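You operate a simulated robot arm through the tools that you are given. There is no shell and no other tool.

Carry out the task below with a simulated robot arm. There is one attempt and no reset: what you move stays moved.

JOB
Grind one carbon lump in the red mill at the rough setting.
Fine: knob set and lid shut before you crank; leave the powder in the mill drawer.
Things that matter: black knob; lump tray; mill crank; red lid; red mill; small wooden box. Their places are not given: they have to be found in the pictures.

The check looks at the end state, three seconds after you hand in, the way a careful person would. Anything else that was tipped, shoved, dropped, spilled or broken makes it a failure. Lids that push on must go on centred and level and be pressed home; caps that screw on are set level and turned clockwise until they are tight.

ROBOT AND FRAMES
A 7-joint arm with a three-finger gripper, fixed in place. Base frame: the origin is on the floor under the middle of its stand, x ahead of it, y to its left, z up; the work surface is at about z = 0.92. Lengths are in m, angles in degrees, forces in N, time in s.
It reaches about 0.977 m from its shoulder. Its first joint turns from -166.0 to 166.0 degrees. Payload 2.69 kg.
The TCP is the grasp point between the finger pads, 0.029 m short of the fingertips. In the tool frame z runs along the fingers and y along their closing line. The gripper opens to 0.12 m; its body begins 0.078 m behind the TCP.
Orientation is told as [roll, pitch, yaw] about the base's x, y, z axes, in that order, counted from this pose: with the fingers straight down and closing along the base's y, the tool's x points along the base's -x, its y along +y and its z along -z.

CONTROLS
- The arm moves only by the tool servo_tool. Its argument "increments" is one flat list of numbers, 7 for each row, row after row: the opening, from 0 (shut) to 1 (fully open), then the shift along the tool's x, y, z in mm, then the turn, a rotation vector about the tool's x, y, z in degrees. In form: [jaw, x, y, z, ax, ay, az, jaw, x, y, z, ax, ay, az, ...]. A call has 1 to 20 rows; each row shifts and turns the commanded pose from where the row before left it, along the tool's axes as they then stand. Rows are played at 5 a second. More than 0.05 m and 8.6 degrees between two rows, or a gripper value outside its range, and nothing of the call is played. A pose out of reach is approached as far as the arm can. The call stops where the force on the tool passes 60 N (or 10 N more than at its start, if that is more) or the arm is blocked; 0.2 s more then pass. Each finger travels about 0.1362 m/s and halts on what it meets, pressing with about 40 N; the grip force reading is that of the motor and also rises with nothing between the fingers. The clock runs only during rows and for 0.2 s after the last one: add rows that do not move to give the fingers time. It gives the time, the measured TCP pose, the force on the tool (base axes), the opening and the grip force at its end, in the units of the frame above (readings bear some noise), with the torque about the TCP (base axes, N m) and any sound that the robot's microphone picked up.
- Cameras (640 x 400 px; columns grow to the right, rows downward): "scene" is fixed at [0.4012, -0.4987, 1.7453]; the picture's right is [0.99, -0.13, 0.00], its down [-0.06, -0.49, -0.87] and it looks along [0.11, 0.86, -0.50] (base axes); focal length 348 px, centre (320, 200). "wrist" rides on the gripper at [0.063, 0, -0.104] in the tool frame; the picture's right is [0.01, 1.00, 0.00], its down [-0.83, 0.00, -0.56] and it looks along [-0.56, 0.00, 0.83] (tool axes); focal length 275 px, centre (320, 200).
- grab_frame(camera): a new picture of that camera. No time passes.
- lift_body(by): moves the trunk up (or, below 0, down) by that many m; the arm rides with it, the base frame stays. It gives what a move gives, with no picture.
- pixel_to_xyz(camera, pixels): there is no depth. For up to 12 entries [column, row, z] of the newest picture of that camera ("zoom" is the newest enlarged one), the place [x, y] in the base frame at which the ray of that pixel passes the height z, good to about 0.003 m. No time passes.
- close_up(camera, box): a new picture of the part [left, top, right, bottom] of that camera's present view, enlarged. No time passes.
- close_job(): hands the job in; it is judged then, once.

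Open the gripper and draw the arm clear of the work before you hand the job in, unless the task says otherwise.

The tools are called after "Call:" as name(argument=value, ...) on one line, values as JSON. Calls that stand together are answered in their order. servo_tool: Moves the arm, as the interface text tells. Its arguments: {"type":"object","properties":{"increments":{"type":"array","items":{"type":"number"}}},"required":["increments"]} The other tools are called the same way: lift_body (by) moves the trunk up or down; grab_frame (camera) takes a picture; pixel_to_xyz (camera, pixels) gives the place at which the rays of pixels pass given heights; close_up (camera, box) takes an enlarged picture of a part of a camera's view; close_job () hands the job in.

At the start:

```text
clock: 0.0
tcp_pos: [0.4473, 0.3178, 1.4908]
orientation: [0.1, 0.0, 0.1]
wrist_force: [-0.2, -0.6, 0.5]
torque: [0.01, -0.02, 0.01]
finger_gap: 0.1198
grip_force: 0.1
trunk travel left (down, up): [-0.454, 0.132]
```

scene: 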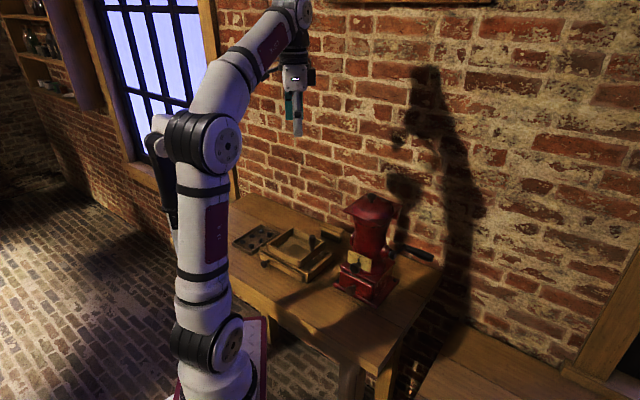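
wrist: 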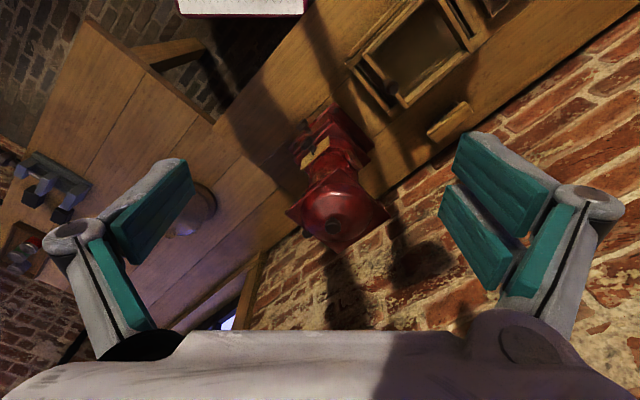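

The scene picture shows the red mill near (370,245), a wooden box near (300,250) and a dark tray near (255,238). I take enlarged pictures to find details.

Call:
close_up(camera="scene", box=[220, 180, 450, 324])

Call:
close_up(camera="wrist", box=[200, 0, 560, 260])

```text
2.78 times, centred on (335, 252) of scene
```

zoom: 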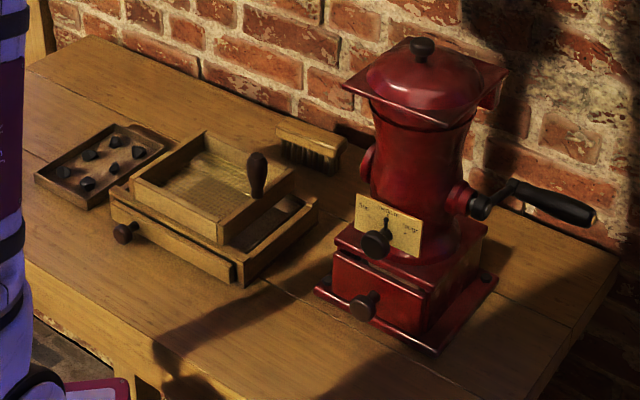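

```text
1.54 times, centred on (380, 130) of wrist
```

zoom: 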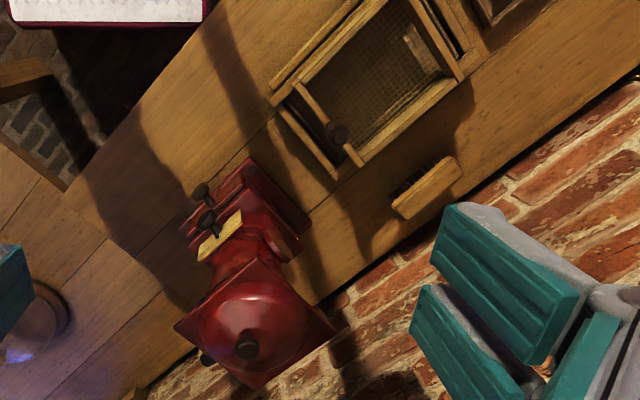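

The mill's brass plate with the black knob is near scene (357,265), drawer knob just below it. I zoom in further on the plate, the lump tray and the lid.

Call:
close_up(camera="scene", box=[330, 240, 394, 280])

Call:
close_up(camera="scene", box=[225, 215, 353, 295])

Call:
close_up(camera="scene", box=[325, 185, 453, 265])

Call:
close_up(camera="wrist", box=[260, 80, 420, 180])

Call:
close_up(camera="wrist", box=[320, 0, 512, 120])

Call:
close_up(camera="wrist", box=[0, 120, 256, 280])

```text
10.00 times, centred on (362, 260) of scene
```

zoom: 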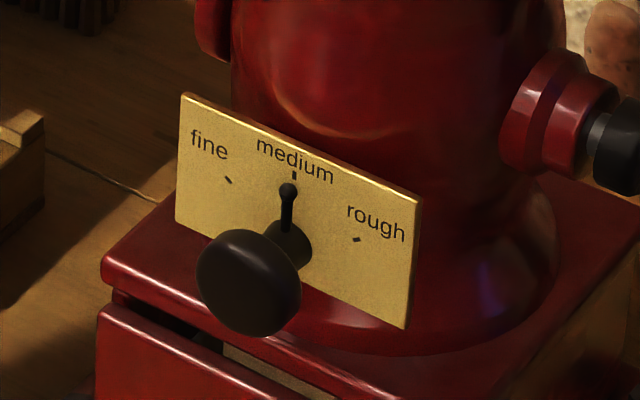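

```text
5.00 times, centred on (289, 255) of scene
```

zoom: 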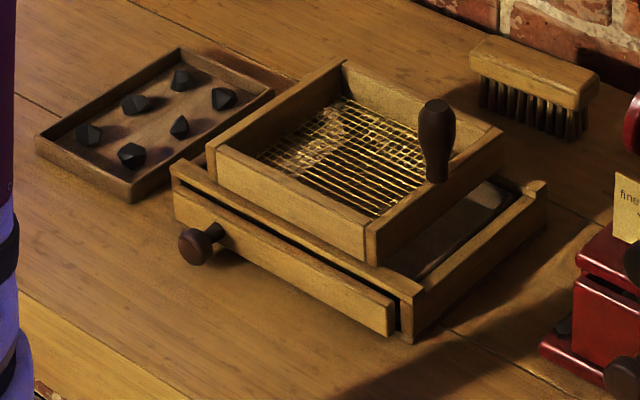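

```text
5.00 times, centred on (389, 225) of scene
```

zoom: 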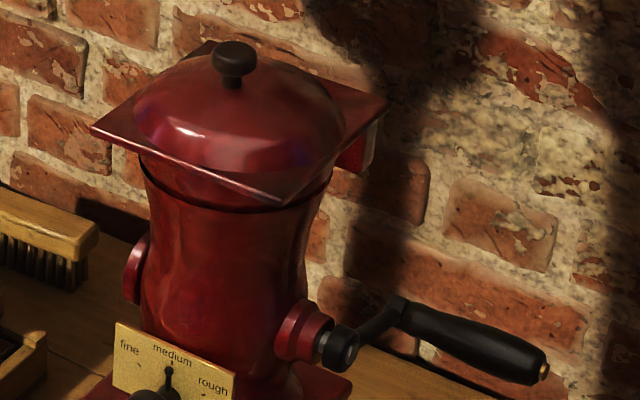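

```text
4.00 times, centred on (340, 130) of wrist
```

zoom: 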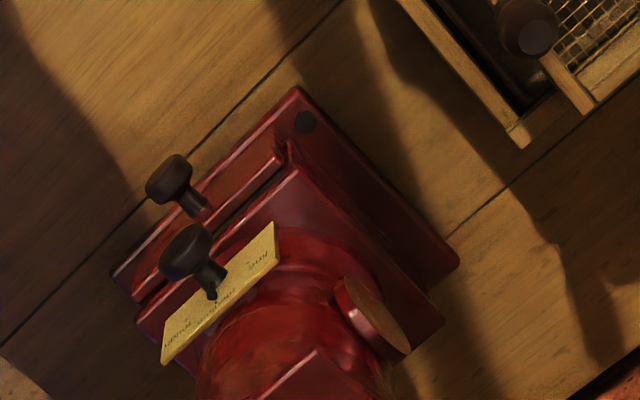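

```text
3.33 times, centred on (416, 60) of wrist
```

zoom: 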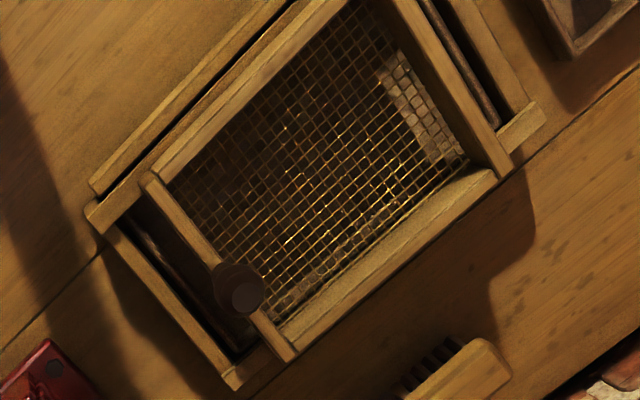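

```text
2.50 times, centred on (128, 200) of wrist
```

zoom: 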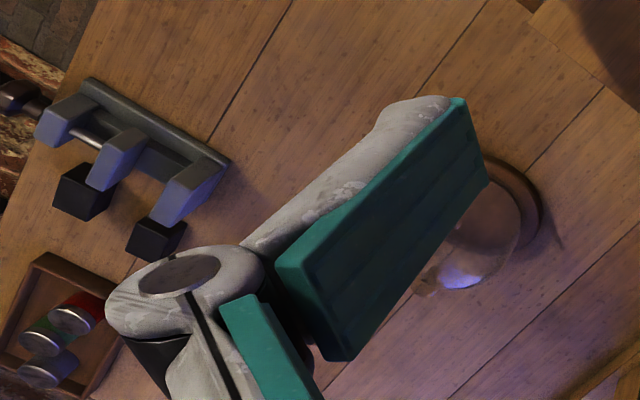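

I now get base-frame positions of the mill base plate corners, the lump tray and the lumps from the scene view.

Call:
pixel_to_xyz(camera="scene", pixels=[[333.2, 284.4, 0.92], [377.1, 306.7, 0.92], [398.7, 280.1, 0.92], [242.4, 243, 0.93], [251.8, 236, 0.93], [261, 231, 0.93], [269.6, 235, 0.93], [261, 240.6, 0.93], [251, 246.2, 0.93], [232, 243, 0.93], [250.6, 256, 0.93], [279.6, 233, 0.94]])

Call:
pixel_to_xyz(camera="wrist", pixels=[[334.5, 102, 0.92], [374.5, 146.3, 0.92], [288, 148, 0.92], [302.5, 125.5, 0.97], [308.5, 147, 1.02], [334, 225, 1.2], [480, 130, 0.92]])

```text
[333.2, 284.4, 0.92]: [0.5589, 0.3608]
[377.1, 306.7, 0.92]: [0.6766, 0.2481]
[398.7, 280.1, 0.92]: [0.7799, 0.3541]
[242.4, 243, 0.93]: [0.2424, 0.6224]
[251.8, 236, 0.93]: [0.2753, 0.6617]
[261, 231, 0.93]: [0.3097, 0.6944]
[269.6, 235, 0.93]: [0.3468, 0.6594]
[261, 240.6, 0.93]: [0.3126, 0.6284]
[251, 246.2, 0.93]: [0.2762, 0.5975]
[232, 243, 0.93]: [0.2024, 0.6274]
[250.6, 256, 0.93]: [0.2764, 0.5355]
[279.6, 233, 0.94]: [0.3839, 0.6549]
```

```text
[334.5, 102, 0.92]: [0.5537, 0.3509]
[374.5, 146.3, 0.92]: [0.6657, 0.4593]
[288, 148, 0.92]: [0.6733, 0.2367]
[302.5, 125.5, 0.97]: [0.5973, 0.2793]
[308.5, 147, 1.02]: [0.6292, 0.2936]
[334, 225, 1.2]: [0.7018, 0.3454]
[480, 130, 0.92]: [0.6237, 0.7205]
```

The mill base is centred near (0.668, 0.353), turned 45°, its front facing the robot's right; the lid knob top is near z = 1.25. I move the gripper in front of the mill, yawed 45°, to look at dial and lid from close.

Call:
servo_tool(increments=[1, -2, -28, 22, 0, 0, 0, 1, -2, -28, 22, 0, 0, 0, 1, -2, -28, 22, 0, 0, 0, 1, -2, -28, 22, 0, 0, 0, 1, -2, -28, 22, 0, 0, 0, 1, -2, -28, 22, 0, 0, 0, 1, 0, 0, 0, 0, 0, -7.5, 1, 0, 0, 0, 0, 0, -7.5, 1, 0, 0, 0, 0, 0, -7.5, 1, 0, 0, 0, 0, 0, -7.5, 1, 0, 0, 0, 0, 0, -7.5, 1, 0, 0, 0, 0, 0, -7.5, 1, 0, 0, 0, 0, 0, 0])

Call:
grab_frame(camera="wrist")

Call:
grab_frame(camera="scene")

```text
clock: 2.8
tcp_pos: [0.4574, 0.148, 1.3572]
orientation: [-0.1, 0.1, 45.1]
wrist_force: [-0.1, 0.2, 1.2]
torque: [0.03, 0.0, 0.01]
finger_gap: 0.1201
grip_force: 0.1
trunk travel left (down, up): [-0.454, 0.132]
```

```text
taken
```

wrist: 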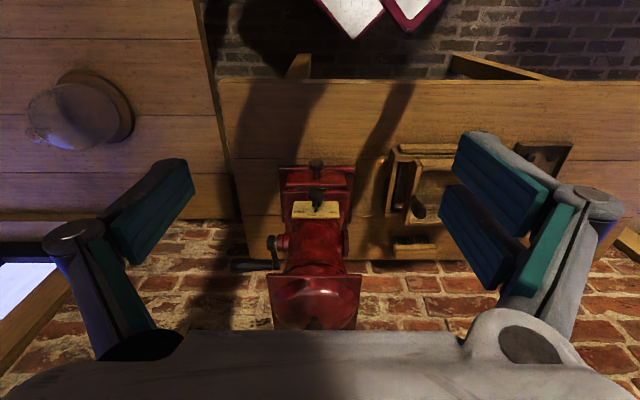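

```text
taken
```

scene: 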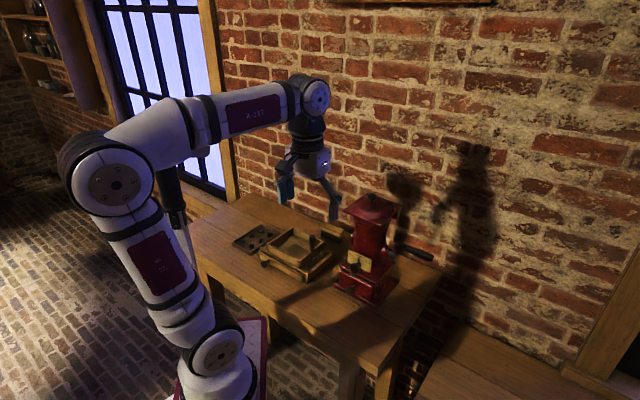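

The mill is now straight in the wrist view (plate at (316,205), lid at (315,300), crank at (262,255)). I enlarge those areas.

Call:
close_up(camera="wrist", box=[220, 150, 380, 250])

Call:
close_up(camera="wrist", box=[220, 230, 380, 330])

Call:
close_up(camera="wrist", box=[360, 120, 600, 270])

```text
4.00 times, centred on (300, 200) of wrist
```

zoom: 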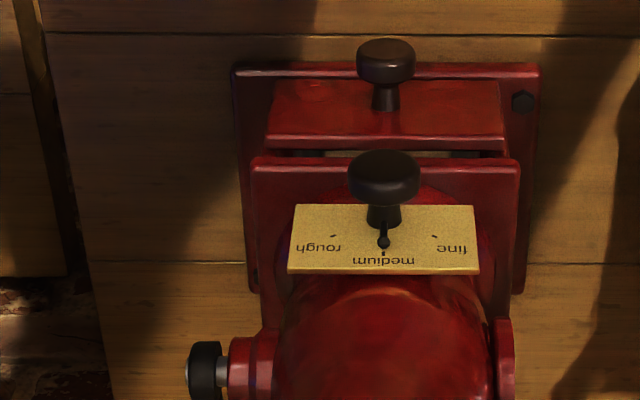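

```text
4.00 times, centred on (300, 280) of wrist
```

zoom: 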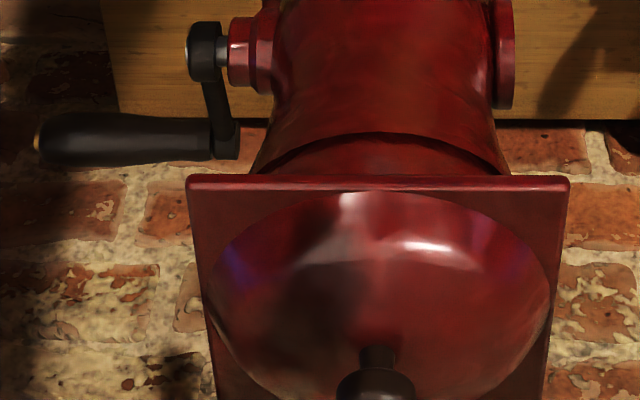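

```text
2.67 times, centred on (480, 195) of wrist
```

zoom: 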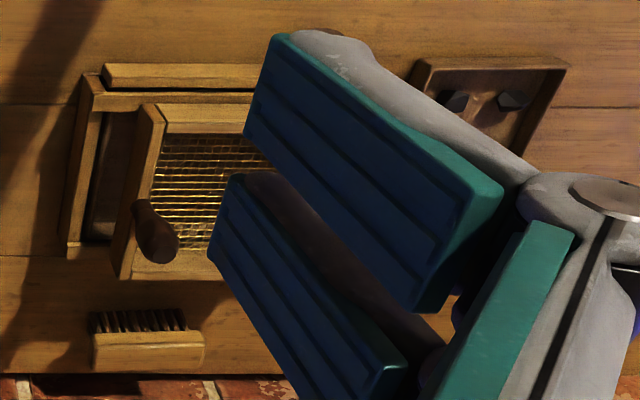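

The dial pointer is at "medium" and "rough" lies clockwise seen from the front. I triangulate the knob, drawer knob, crank handle and lid knob by intersecting the two cameras' rays.

Call:
pixel_to_xyz(camera="wrist", pixels=[[316, 193.8, 1.0], [316, 193.8, 1.04], [316.2, 166, 0.95], [316.2, 166, 0.99], [266, 254, 1.05], [266, 254, 1.1], [237, 265, 1.1], [237, 265, 1.15], [314, 328, 1.2], [314, 328, 1.25]])

Call:
pixel_to_xyz(camera="scene", pixels=[[355, 268.3, 1.0], [355, 268.3, 1.04], [351, 292, 0.95], [351, 292, 0.99], [392, 254, 1.05], [392, 254, 1.1], [405, 247, 1.1], [405, 247, 1.15], [371.6, 195, 1.2], [371.6, 195, 1.25], [431, 259, 1.1], [431, 259, 1.15]])

```text
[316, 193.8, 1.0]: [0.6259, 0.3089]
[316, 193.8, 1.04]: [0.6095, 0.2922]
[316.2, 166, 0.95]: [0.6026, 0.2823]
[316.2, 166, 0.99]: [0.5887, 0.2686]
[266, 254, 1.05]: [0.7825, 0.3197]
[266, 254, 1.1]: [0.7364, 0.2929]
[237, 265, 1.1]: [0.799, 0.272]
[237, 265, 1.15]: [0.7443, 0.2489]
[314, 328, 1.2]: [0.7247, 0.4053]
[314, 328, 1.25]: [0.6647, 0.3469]
```

```text
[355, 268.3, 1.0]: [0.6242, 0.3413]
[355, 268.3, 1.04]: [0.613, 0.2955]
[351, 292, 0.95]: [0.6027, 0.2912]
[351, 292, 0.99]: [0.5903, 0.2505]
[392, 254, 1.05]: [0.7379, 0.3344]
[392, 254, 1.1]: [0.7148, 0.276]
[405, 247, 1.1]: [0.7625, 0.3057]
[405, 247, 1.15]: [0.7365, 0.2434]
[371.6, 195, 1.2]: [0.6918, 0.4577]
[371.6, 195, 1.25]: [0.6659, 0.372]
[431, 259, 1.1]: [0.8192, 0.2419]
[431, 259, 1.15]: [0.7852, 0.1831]
```

I enlarge the lid's underside at the right back corner in the scene view and re-measure the crank with corrected pixels.

Call:
close_up(camera="scene", box=[340, 190, 420, 240])

Call:
pixel_to_xyz(camera="wrist", pixels=[[270.8, 243, 1.05], [270.8, 243, 1.1], [276, 264, 1.1], [276, 264, 1.15], [231, 264, 1.1], [231, 264, 1.15], [267, 277, 1.2], [362, 277, 1.2], [245.5, 260, 0.92], [380, 260, 0.92]])

Call:
pixel_to_xyz(camera="scene", pixels=[[392.6, 254.6, 1.05], [392.6, 254.6, 1.1], [404.4, 246.6, 1.1], [404.4, 246.6, 1.15], [434, 259, 1.1], [434, 259, 1.15], [343.4, 210.6, 1.2], [382, 225.6, 1.2], [402.4, 205, 1.2]])

```text
8.00 times, centred on (380, 215) of scene
```

zoom: 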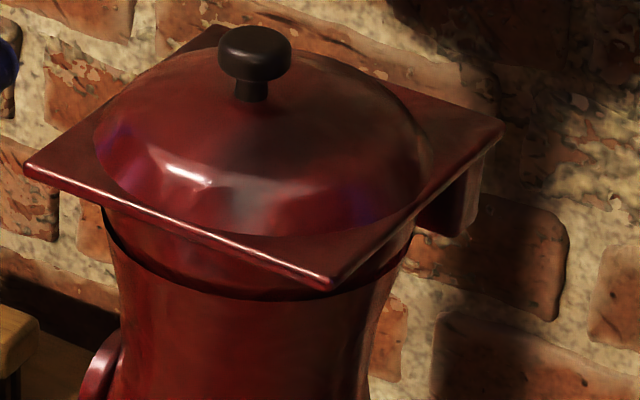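

```text
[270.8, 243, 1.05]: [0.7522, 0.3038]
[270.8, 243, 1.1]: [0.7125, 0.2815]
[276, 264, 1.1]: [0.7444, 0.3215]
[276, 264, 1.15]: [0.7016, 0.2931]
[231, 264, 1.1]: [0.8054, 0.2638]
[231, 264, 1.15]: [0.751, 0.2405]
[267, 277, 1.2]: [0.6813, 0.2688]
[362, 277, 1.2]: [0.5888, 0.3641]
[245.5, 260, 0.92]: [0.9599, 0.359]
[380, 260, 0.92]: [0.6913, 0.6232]
```

```text
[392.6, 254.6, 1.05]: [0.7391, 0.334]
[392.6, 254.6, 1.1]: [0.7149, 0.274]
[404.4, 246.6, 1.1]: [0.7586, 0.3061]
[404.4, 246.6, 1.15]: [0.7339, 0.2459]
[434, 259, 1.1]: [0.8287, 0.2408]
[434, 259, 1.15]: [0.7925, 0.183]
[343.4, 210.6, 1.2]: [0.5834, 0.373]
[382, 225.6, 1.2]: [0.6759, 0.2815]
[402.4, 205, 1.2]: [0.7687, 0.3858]
```

The scene close-up shows a block under the lid's back edge, perhaps a hinge, so I want a view from the mill's left side. I move the gripper to about (0.46, 0.56, 1.36) at safe height and turn it to look along the wall.

Call:
servo_tool(increments=[1, -32, 32, 0, 0, 0, 0, 1, -32, 32, 0, 0, 0, 0, 1, -32, 32, 0, 0, 0, 0, 1, -32, 32, 0, 0, 0, 0, 1, -32, 32, 0, 0, 0, 0, 1, -32, 32, 0, 0, 0, 0, 1, -32, 32, 0, 0, 0, 0, 1, -32, 32, 0, 0, 0, 0, 1, -32, 32, 0, 0, 0, 0, 1, 0, 0, 0, 0, 0, 8.2, 1, 0, 0, 0, 0, 0, 8.2, 1, 0, 0, 0, 0, 0, 8.2, 1, 0, 0, 0, 0, 0, 8.2, 1, 0, 0, 0, 0, 0, 8.2, 1, 0, 0, 0, 0, 0, 8.2, 1, 0, 0, 0, 0, 0, 8.2, 1, 0, 0, 0, 0, 0, 8.2, 1, 0, 0, 0, 0, 0, 8.2, 1, 0, 0, 0, 0, 0, 8.2, 1, 0, 0, 0, 0, 0, 8.0])

Call:
servo_tool(increments=[1, 0, 0, 0, 0, -7.5, 0, 1, 0, 0, 0, 0, -7.5, 0, 1, 0, 0, 0, 0, -7.5, 0, 1, 0, 0, 0, 0, -7.5, 0, 1, 0, 0, 0, 0, 0, 0])

Call:
grab_frame(camera="wrist")

Call:
grab_frame(camera="scene")

```text
clock: 7.0
tcp_pos: [0.4594, 0.5559, 1.3582]
orientation: [-0.1, 0.0, -45.1]
wrist_force: [-0.8, -0.1, 0.9]
torque: [0.01, -0.02, 0.0]
finger_gap: 0.12
grip_force: 0.2
trunk travel left (down, up): [-0.454, 0.132]
```

```text
clock: 8.2
tcp_pos: [0.4442, 0.5052, 1.3635]
orientation: [0.2, -26.4, -45.0]
wrist_force: [-0.2, 0.2, 0.5]
torque: [-0.04, -0.01, 0.01]
finger_gap: 0.1199
grip_force: 0.0
out of reach, approached as far as the arm can: row 1, 2, 4
trunk travel left (down, up): [-0.454, 0.132]
```

```text
taken
```

wrist: 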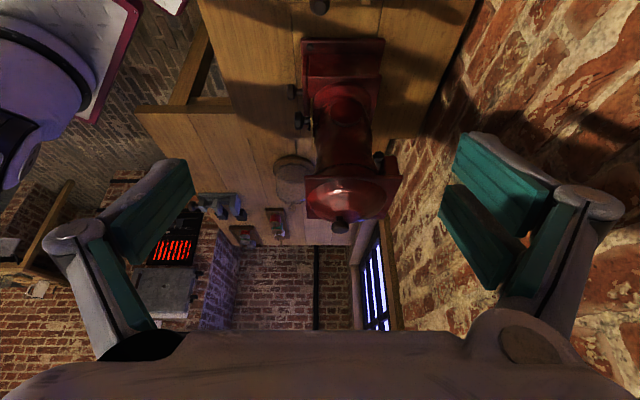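

```text
taken
```

scene: 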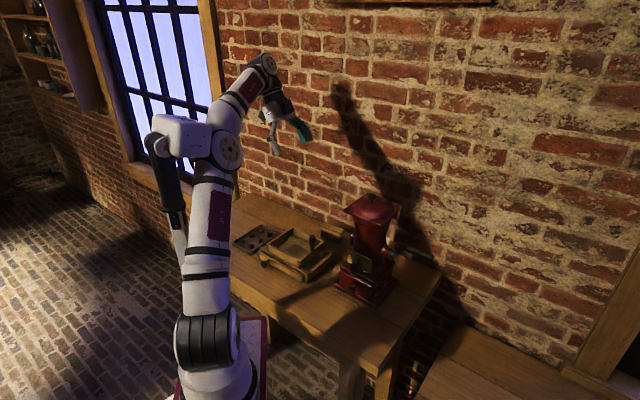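

The arm stopped short at (0.444, 0.505, 1.364), but the mill is visible from its left side, lid at wrist (350,195). I enlarge it.

Call:
close_up(camera="wrist", box=[270, 30, 430, 130])

Call:
close_up(camera="wrist", box=[280, 140, 424, 230])

```text
4.00 times, centred on (350, 80) of wrist
```

zoom: 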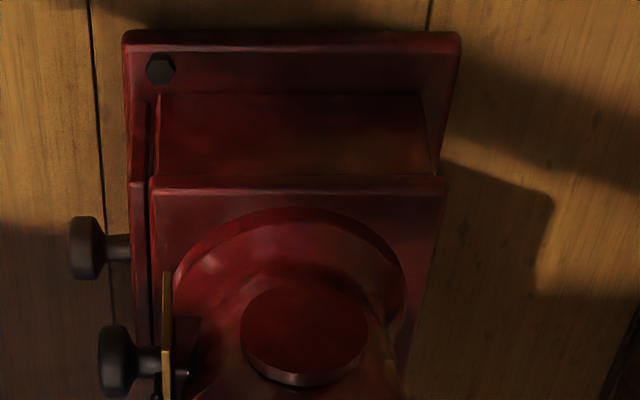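

```text
4.44 times, centred on (352, 185) of wrist
```

zoom: 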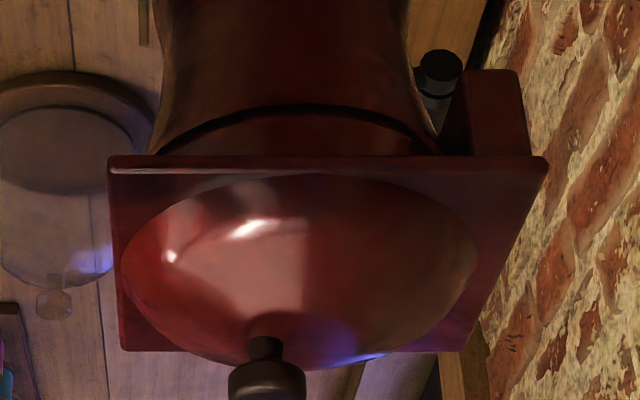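

The lid has a block hanging under its back edge on the wall side, possibly a hinge. I lower the trunk 0.15 m to bring the camera nearer lid level and get better reach.

Call:
lift_body(by=-0.12)

Call:
grab_frame(camera="wrist")

Call:
grab_frame(camera="scene")

```text
clock: 9.7
tcp_pos: [0.5219, 0.4889, 1.2185]
orientation: [-1.6, -28.7, -53.0]
wrist_force: [-0.6, 0.0, 0.9]
torque: [-0.03, -0.03, 0.03]
finger_gap: 0.1199
grip_force: 0.1
trunk travel left (down, up): [-0.333, 0.253]
stopped: the arm was blocked; the commanded pose is now the measured one
```

```text
taken
```

wrist: 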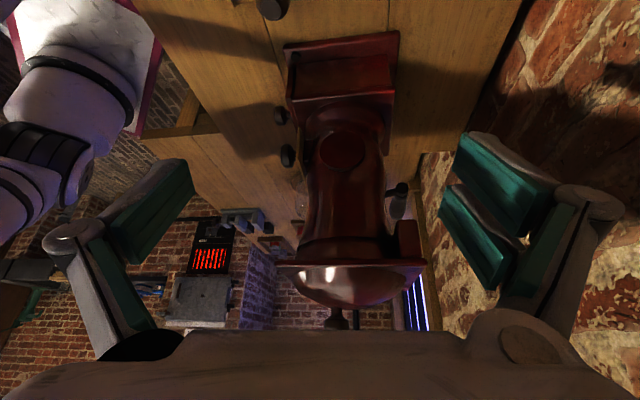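

```text
taken
```

scene: 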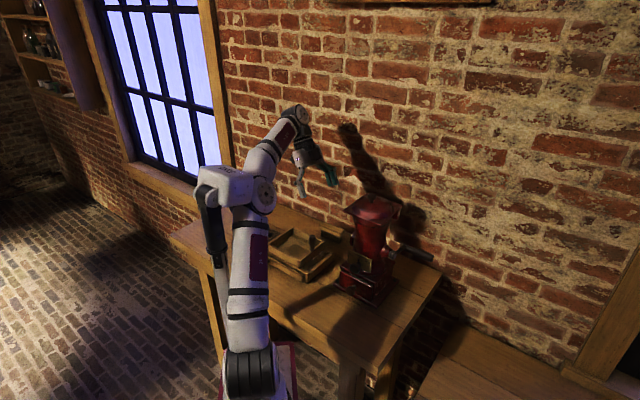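

The trunk went down 0.12 m and the hand is now nearer the mill, at (0.522, 0.489, 1.219), with no contact force. I enlarge the lid's back underside at wrist (400,240).

Call:
close_up(camera="wrist", box=[264, 160, 456, 280])

Call:
close_up(camera="wrist", box=[360, 180, 440, 280])

Call:
close_up(camera="wrist", box=[250, 0, 442, 120])

```text
3.33 times, centred on (360, 220) of wrist
```

zoom: 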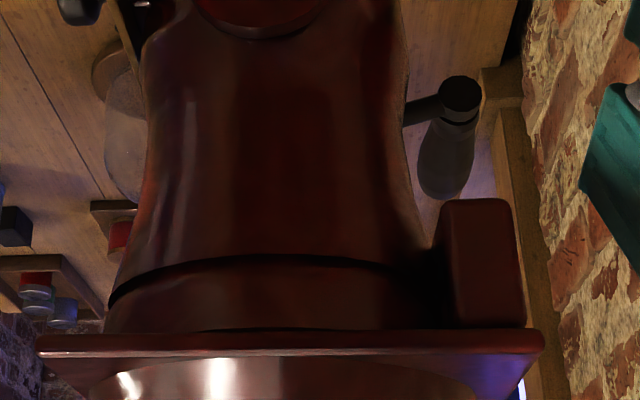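

```text
4.00 times, centred on (400, 230) of wrist
```

zoom: 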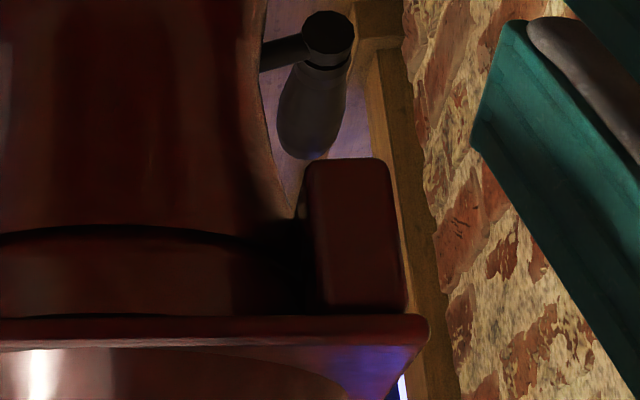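

```text
3.33 times, centred on (346, 60) of wrist
```

zoom: 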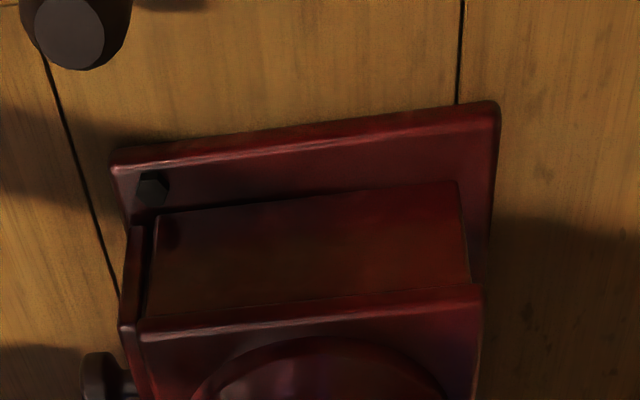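

The block overlaps the seam between lid collar and body, so the lid looks hinged at the back (wall side). Next I back the hand off the mill's left side, straighten the fingers down, and go round to the mill's front.

Call:
servo_tool(increments=[1, -5, -34.7, -32, 0, 0, 0, 1, -5, -34.7, -32, 0, 0, 0, 1, -5, -34.7, -32, 0, 0, 0, 1, 0, 0, 0, 0, 7.2, 0, 1, 0, 0, 0, 0, 7.2, 0, 1, 0, 0, 0, 0, 7.2, 0, 1, 0, 0, 0, 0, 7.1, 0, 1, 0, 0, 0, 0, 0, -8, 1, 0, 0, 0, 0, 0, 0])

```text
clock: 11.7
tcp_pos: [0.5229, 0.4942, 1.2015]
orientation: [-2.8, -0.7, -45.6]
wrist_force: [0.1, 0.4, 0.3]
torque: [0.0, 0.01, 0.05]
finger_gap: 0.1199
grip_force: 0.0
out of reach, approached as far as the arm can: row 1, 2, 3
trunk travel left (down, up): [-0.333, 0.253]
```

The first rows were refused as out of reach, but the fingers now point straight down at (0.523, 0.494, 1.20). I retry the retreat upward and back toward the robot in small rows.

Call:
servo_tool(increments=[1, 0, 0, -25, 0, 0, 0, 1, 0, 0, -25, 0, 0, 0, 1, 5, -25, -25, 0, 0, 0, 1, 5, -25, -25, 0, 0, 0, 1, 5, -25, -10, 0, 0, 0, 1, 5, -25, 0, 0, 0, 0, 1, 0, 0, 0, 0, 0, 0])

Call:
grab_frame(camera="scene")

```text
clock: 13.1
tcp_pos: [0.4595, 0.4785, 1.2393]
orientation: [-11.4, -4.8, -45.8]
wrist_force: [-0.7, -0.9, 1.2]
torque: [0.07, 0.01, 0.04]
finger_gap: 0.1199
grip_force: 0.0
trunk travel left (down, up): [-0.333, 0.253]
stopped in row 7: the arm was blocked; the commanded pose is now the measured one
```

```text
taken
```

scene: 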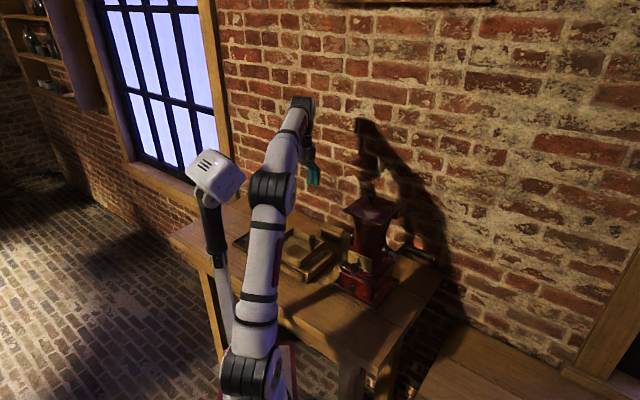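

The arm reports being blocked; in the scene view its elbow at (270,190) is close to the robot's own mast at (215,180). I raise the trunk again so the hand rises with it, without bending the arm further.

Call:
lift_body(by=0.12)

Call:
grab_frame(camera="scene")

Call:
grab_frame(camera="wrist")

```text
clock: 14.6
tcp_pos: [0.4261, 0.4765, 1.3647]
orientation: [-10.5, -4.4, -45.5]
wrist_force: [0.3, 0.9, -0.1]
torque: [-0.01, 0.0, -0.01]
finger_gap: 0.1199
grip_force: 0.0
trunk travel left (down, up): [-0.453, 0.133]
```

```text
taken
```

scene: 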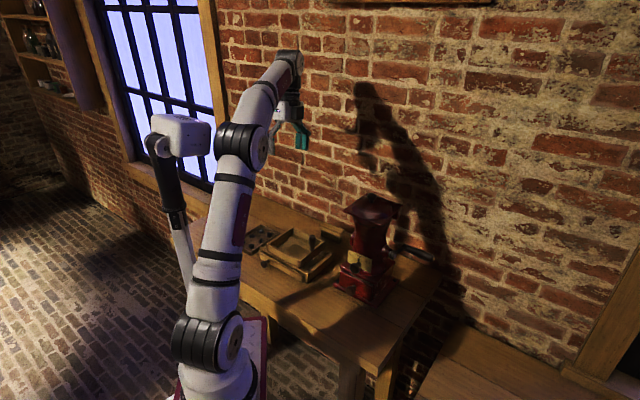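

```text
taken
```

wrist: 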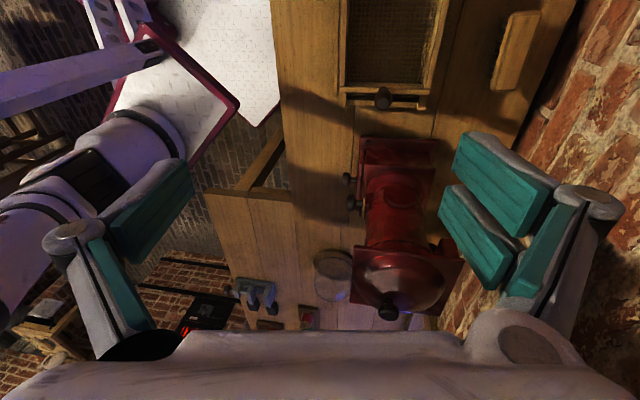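

The hand is at (0.426, 0.477, 1.365) and free again. I level the fingers and carry the hand at this height round to the front of the mill.

Call:
servo_tool(increments=[1, 0, 0, 0, -5.3, 2.2, 0, 1, 0, 0, 0, -5.2, 2.2, 0, 1, -36.6, -27.2, 0, 0, 0, 0, 1, -36.6, -27.2, 0, 0, 0, 0, 1, -36.6, -27.2, 0, 0, 0, 0, 1, -36.6, -27.2, 0, 0, 0, 0, 1, -36.6, -27.2, 0, 0, 0, 0, 1, -36.6, -27.2, 0, 0, 0, 0, 1, -36.6, -27.2, 0, 0, 0, 0, 1, 0, 0, 0, 0, 0, 0])

Call:
grab_frame(camera="scene")

```text
clock: 16.8
tcp_pos: [0.4662, 0.1589, 1.3658]
orientation: [0.0, 0.1, -46.0]
wrist_force: [0.4, -0.6, -0.1]
torque: [-0.02, -0.02, 0.01]
finger_gap: 0.1201
grip_force: 0.1
trunk travel left (down, up): [-0.453, 0.133]
```

```text
taken
```

scene: 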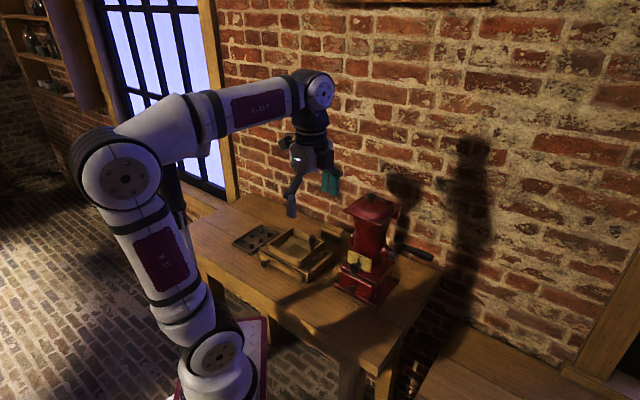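

The hand is in front of the mill with the wrist free. I tilt the tool about its x axis so that the fingers point toward the mill's front, and look at the dial from close.

Call:
servo_tool(increments=[1, 0, 0, 0, -7.8, 0, 0, 1, 0, 0, 0, -7.8, 0, 0, 1, 0, 0, 0, -7.8, 0, 0, 1, 0, 0, 0, -7.8, 0, 0, 1, 0, 0, 0, -7.8, 0, 0, 1, 0, 0, 0, -7.8, 0, 0, 1, 0, 0, 0, -7.8, 0, 0, 1, 0, 0, 0, 0, 0, 0])

Call:
grab_frame(camera="wrist")

Call:
grab_frame(camera="scene")

```text
clock: 18.6
tcp_pos: [0.4671, 0.16, 1.3652]
orientation: [54.5, 0.1, -46.0]
wrist_force: [0.2, 0.4, -0.3]
torque: [0.01, -0.03, 0.03]
finger_gap: 0.1199
grip_force: 0.0
trunk travel left (down, up): [-0.453, 0.133]
```

```text
taken
```

wrist: 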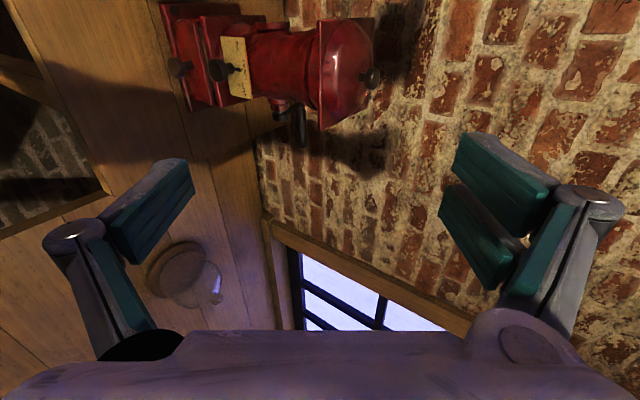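

```text
taken
```

scene: 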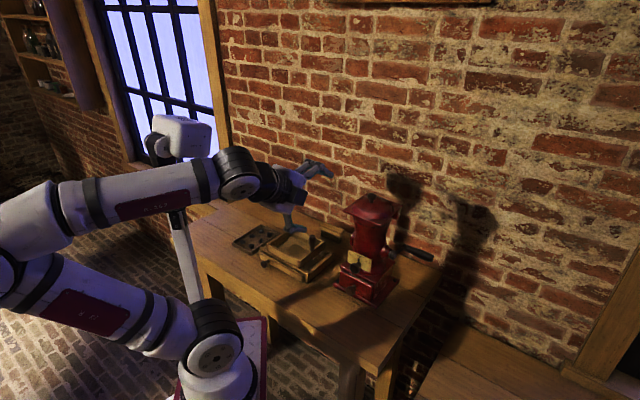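

The tilt works well; the mill is in view at wrist (270,60). I now spin the hand -90° about its own axis so it closes along the plate's width, with the camera in front, and look at the dial again.

Call:
servo_tool(increments=[1, 0, 0, 0, 0, 0, -8.2, 1, 0, 0, 0, 0, 0, -8.2, 1, 0, 0, 0, 0, 0, -8.2, 1, 0, 0, 0, 0, 0, -8.2, 1, 0, 0, 0, 0, 0, -8.2, 1, 0, 0, 0, 0, 0, -8.2, 1, 0, 0, 0, 0, 0, -8.2, 1, 0, 0, 0, 0, 0, -8.2, 1, 0, 0, 0, 0, 0, -8.2, 1, 0, 0, 0, 0, 0, -8.2, 1, 0, 0, 0, 0, 0, -8, 1, 0, 0, 0, 0, 0, 0])

Call:
grab_frame(camera="wrist")

Call:
grab_frame(camera="scene")

```text
clock: 21.2
tcp_pos: [0.4662, 0.1599, 1.365]
orientation: [0.0, -54.5, 43.9]
wrist_force: [0.8, -0.3, -0.5]
torque: [0.01, 0.04, -0.02]
finger_gap: 0.1204
grip_force: 0.1
trunk travel left (down, up): [-0.453, 0.133]
```

```text
taken
```

wrist: 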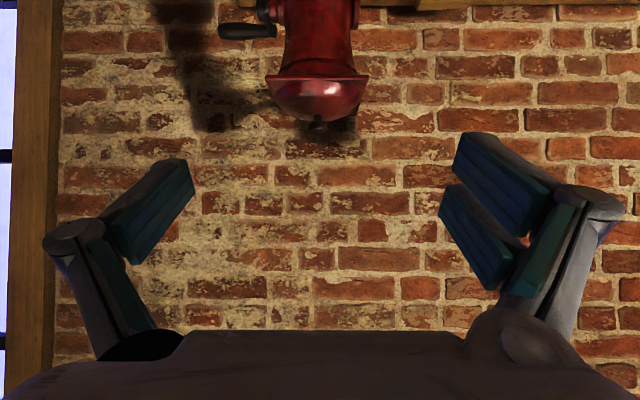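

```text
taken
```

scene: 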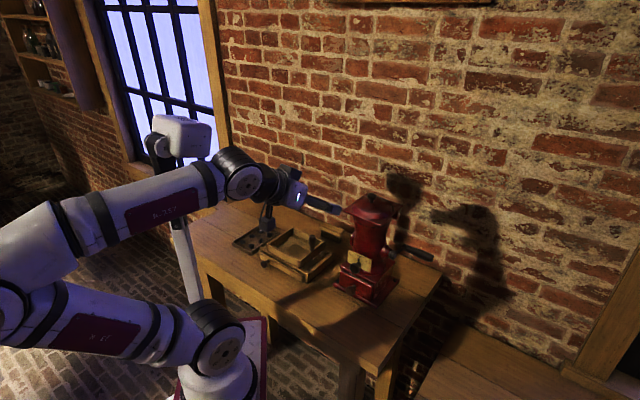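

The wrist camera now looks horizontally at the mill's upper part (upside-down view). I lower the hand to about z = 1.15 to see the dial plate straight on.

Call:
servo_tool(increments=[1, 29.7, -0.4, 32.3, 0, 0, 0, 1, 29.7, -0.4, 32.3, 0, 0, 0, 1, 29.7, -0.4, 32.3, 0, 0, 0, 1, 29.7, -0.4, 32.3, 0, 0, 0, 1, 29.7, -0.4, 32.3, 0, 0, 0, 1, 0, 0, 0, 0, 0, 0])

Call:
grab_frame(camera="wrist")

Call:
close_up(camera="wrist", box=[240, 0, 432, 120])

Call:
grab_frame(camera="scene")

```text
clock: 22.6
tcp_pos: [0.5528, 0.2136, 1.2323]
orientation: [0.2, -54.4, 43.9]
wrist_force: [0.0, 0.3, 0.6]
torque: [-0.02, -0.02, 0.02]
finger_gap: 0.1199
grip_force: 0.1
out of reach, approached as far as the arm can: row 2, 3, 4, 5
trunk travel left (down, up): [-0.453, 0.133]
```

```text
taken
```

wrist: 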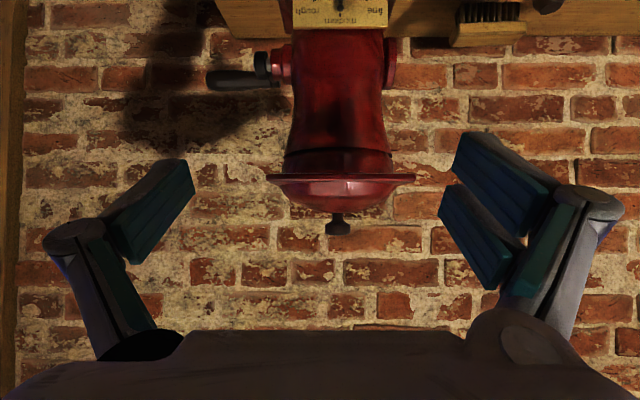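

```text
3.33 times, centred on (336, 60) of wrist
```

zoom: 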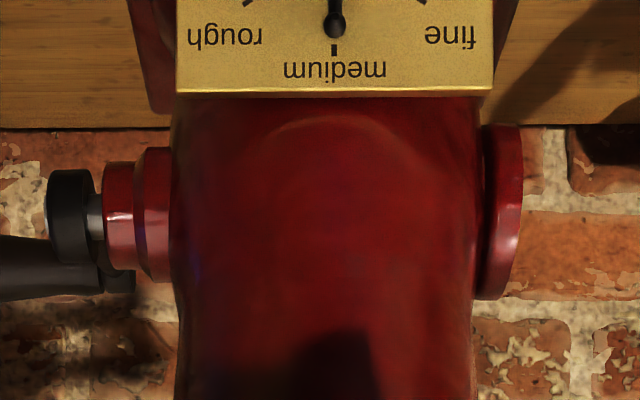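

```text
taken
```

scene: 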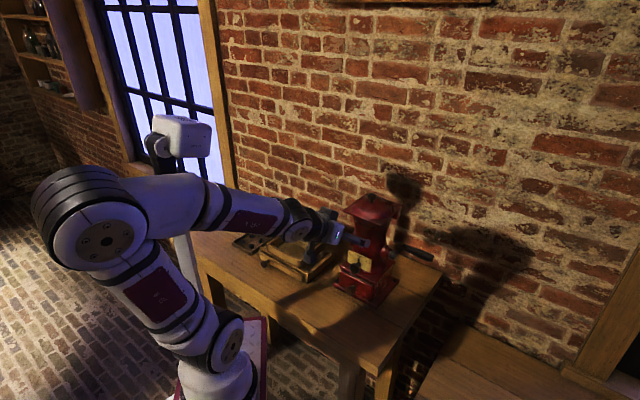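

The rows past the second were out of reach: the wrist gets too near the shoulder. I back off 60 mm along the tool axis to see that the commanded pose follows, then I will lower the trunk.

Call:
servo_tool(increments=[1, 0, 0, -30, 0, 0, 0, 1, 0, 0, -30, 0, 0, 0, 1, 0, 0, 0, 0, 0, 0])

```text
clock: 23.4
tcp_pos: [0.5184, 0.1793, 1.2666]
orientation: [0.3, -54.5, 43.8]
wrist_force: [-0.5, -1.0, 0.2]
torque: [0.0, -0.01, 0.01]
finger_gap: 0.1198
grip_force: 0.0
trunk travel left (down, up): [-0.453, 0.133]
```

The commanded pose follows the measured one. I lower the trunk by 0.15 m, which brings the hand in front of the dial at about z = 1.12 with clearance.

Call:
lift_body(by=-0.15)

Call:
grab_frame(camera="wrist")

Call:
close_up(camera="wrist", box=[240, 40, 432, 160])

Call:
grab_frame(camera="scene")

```text
clock: 25.2
tcp_pos: [0.6028, 0.1795, 1.1177]
orientation: [0.3, -54.6, 43.8]
wrist_force: [-0.5, 0.3, 0.6]
torque: [-0.02, -0.03, 0.01]
finger_gap: 0.1198
grip_force: 0.0
trunk travel left (down, up): [-0.303, 0.283]
```

```text
taken
```

wrist: 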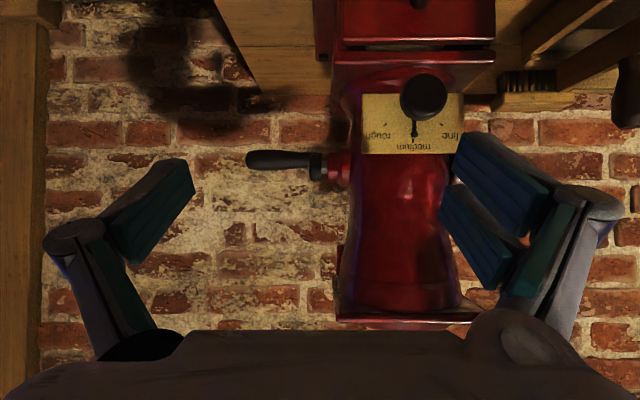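

```text
3.33 times, centred on (336, 100) of wrist
```

zoom: 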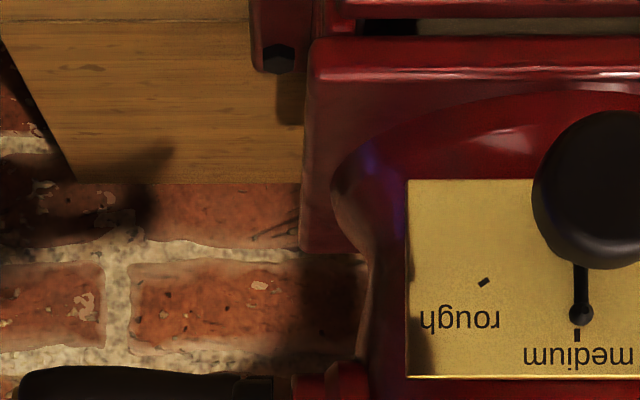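

```text
taken
```

scene: 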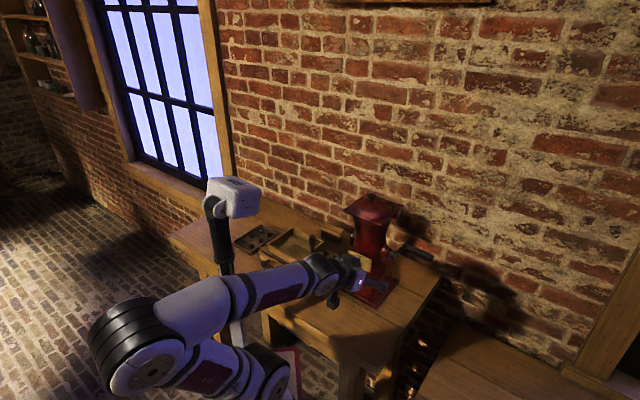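

The trunk also shifts forward when lowered (TCP x is now 0.603); no contact was felt. The plate shows in the wrist view at (413,123); I enlarge it.

Call:
close_up(camera="wrist", box=[345, 70, 473, 150])

Call:
close_up(camera="wrist", box=[310, 0, 502, 120])

Call:
close_up(camera="scene", box=[220, 180, 460, 330])

```text
5.00 times, centred on (409, 110) of wrist
```

zoom: 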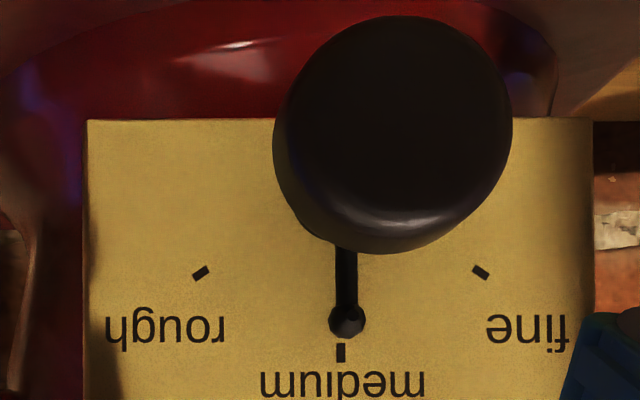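

```text
3.33 times, centred on (406, 60) of wrist
```

zoom: 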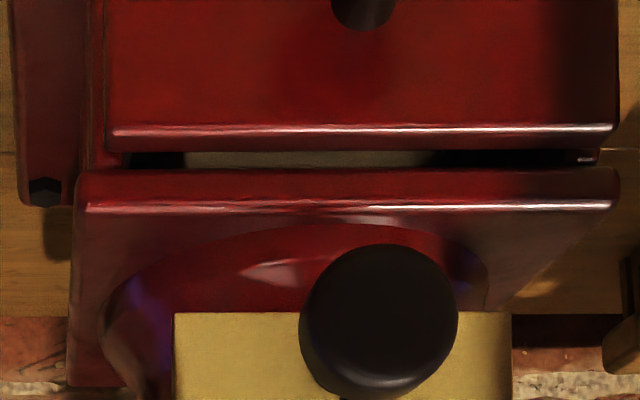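

```text
2.67 times, centred on (340, 255) of scene
```

zoom: 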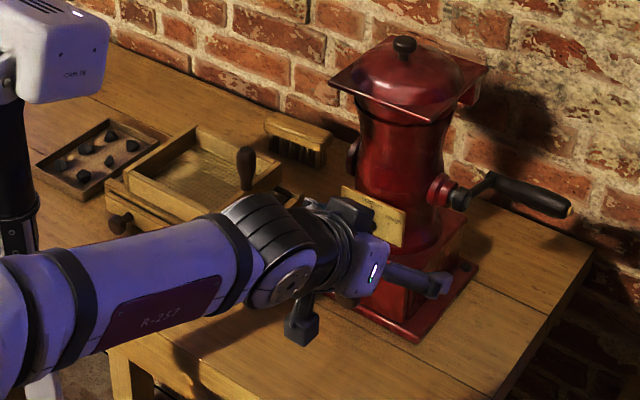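

The marks give 60° from medium to rough, clockwise; dial axis is at about (0.606, 0.286, 1.046) on the knob face. A horizontal approach grips the knob best, which needs the shoulder lower, so I first raise the hand and draw it back before lowering the trunk more.

Call:
servo_tool(increments=[1, -32.6, 0, -23.2, 0, 0, 0, 1, -32.6, 0, -23.2, 0, 0, 0, 1, -32.6, 0, -23.2, 0, 0, 0, 1, -32.6, 0, -23.2, 0, 0, 0, 1, -32.6, 0, -23.2, 0, 0, 0, 1, 5, 20, -30, 0, 0, 0, 1, 5, 20, -30, 0, 0, 0, 1, 5, 20, -30, 0, 0, 0, 1, 0, 0, 0, 0, 0, 0])

Call:
grab_frame(camera="scene")

```text
clock: 27.2
tcp_pos: [0.502, 0.1649, 1.3565]
orientation: [0.2, -54.4, 43.7]
wrist_force: [-0.2, 0.5, -0.3]
torque: [0.0, 0.02, -0.03]
finger_gap: 0.1198
grip_force: 0.2
trunk travel left (down, up): [-0.303, 0.283]
```

```text
taken
```

scene: 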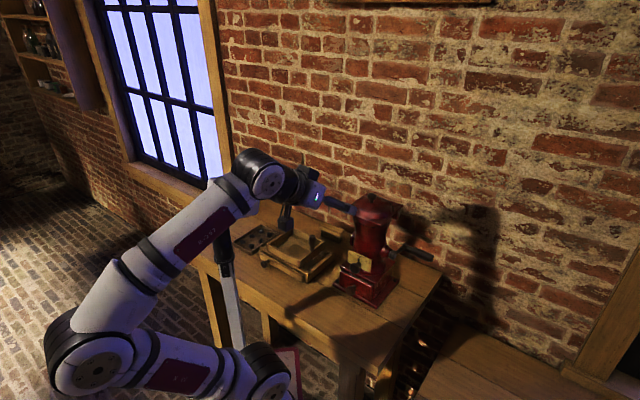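

The hand is at (0.502, 0.165, 1.357), well clear. I lower the trunk another 0.18 m; the hand should come to z ≈ 1.18 in front of the mill.

Call:
lift_body(by=-0.18)

Call:
grab_frame(camera="scene")

Call:
grab_frame(camera="wrist")

```text
clock: 29.2
tcp_pos: [0.503, 0.1644, 1.1789]
orientation: [0.3, -54.5, 43.8]
wrist_force: [0.1, -0.3, -0.5]
torque: [-0.01, 0.02, -0.01]
finger_gap: 0.1198
grip_force: 0.0
trunk travel left (down, up): [-0.123, 0.463]
```

```text
taken
```

scene: 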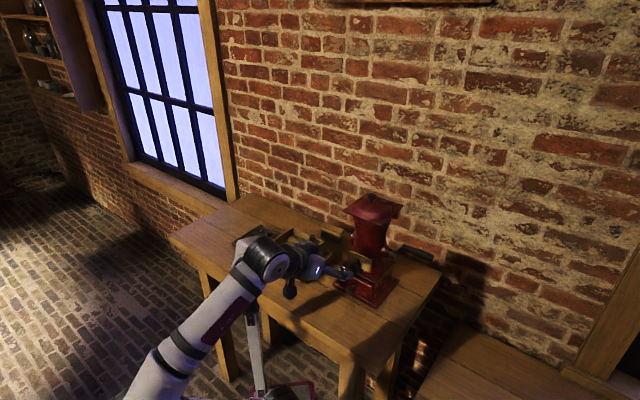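

```text
taken
```

wrist: 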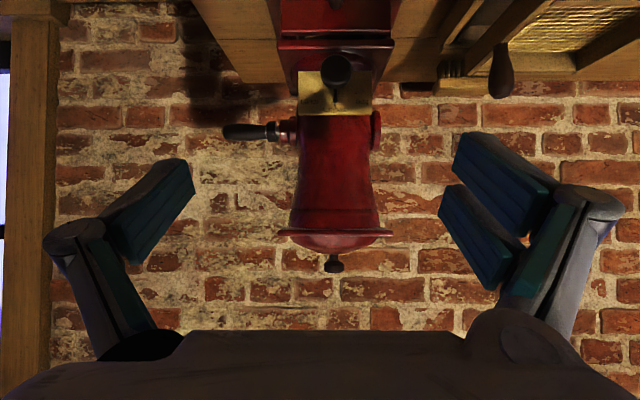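

The trunk is lower now and the hand hovers in front of the mill at (0.503, 0.164, 1.179). I tilt the fingers up to horizontal so they point straight at the mill's front.

Call:
servo_tool(increments=[1, 0, 0, 0, 0, -7.1, 0, 1, 0, 0, 0, 0, -7.1, 0, 1, 0, 0, 0, 0, -7.1, 0, 1, 0, 0, 0, 0, -7.1, 0, 1, 0, 0, 0, 0, -7.1, 0, 1, 0, 0, 0, 0, 0, 0])

Call:
grab_frame(camera="scene")

Call:
grab_frame(camera="wrist")

```text
clock: 30.6
tcp_pos: [0.5041, 0.1645, 1.1782]
orientation: [110.6, -89.8, -66.4]
wrist_force: [-1.4, -0.9, -0.1]
torque: [0.03, 0.01, 0.0]
finger_gap: 0.1198
grip_force: 0.1
trunk travel left (down, up): [-0.123, 0.463]
```

```text
taken
```

scene: 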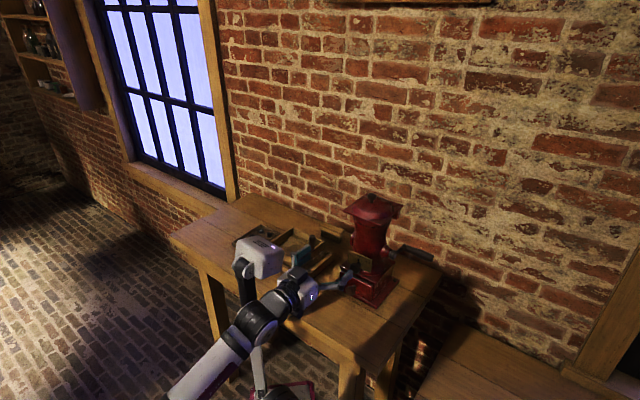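

```text
taken
```

wrist: 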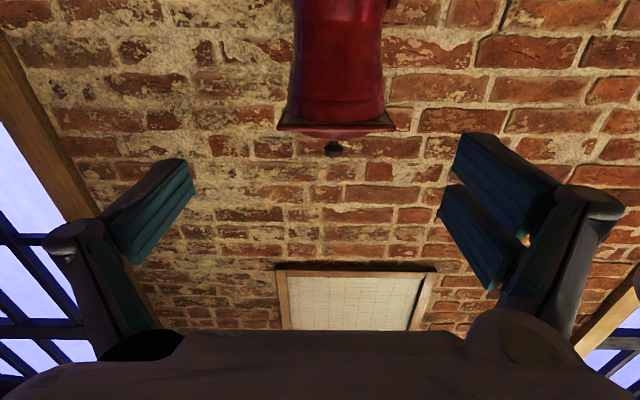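

The fingers are horizontal. I narrow the jaw to about 55 mm to see where the fingertips stand at that opening before going to the knob.

Call:
servo_tool(increments=[0.46, 0, 0, 0, 0, 0, 0, 0.46, 0, 0, 0, 0, 0, 0, 0.46, 0, 0, 0, 0, 0, 0])

Call:
grab_frame(camera="wrist")

Call:
close_up(camera="scene", box=[230, 210, 422, 330])

```text
clock: 31.4
tcp_pos: [0.5035, 0.165, 1.1786]
orientation: [81.8, -89.9, -37.8]
wrist_force: [0.1, 0.0, -0.5]
torque: [0.0, 0.01, -0.04]
finger_gap: 0.0553
grip_force: 0.0
trunk travel left (down, up): [-0.123, 0.463]
```

```text
taken
```

wrist: 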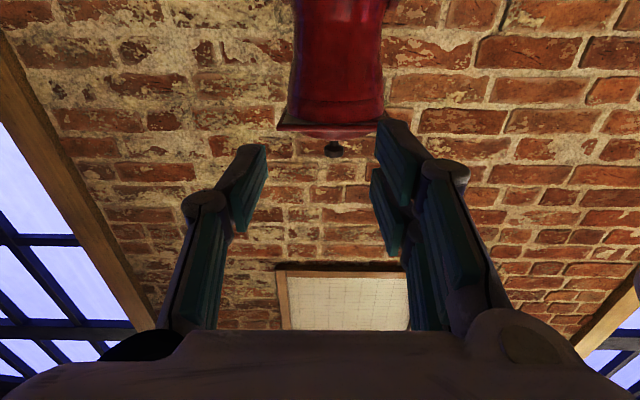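

```text
3.33 times, centred on (326, 270) of scene
```

zoom: 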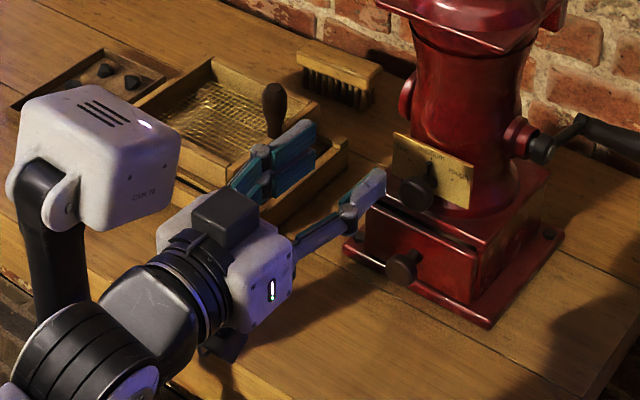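

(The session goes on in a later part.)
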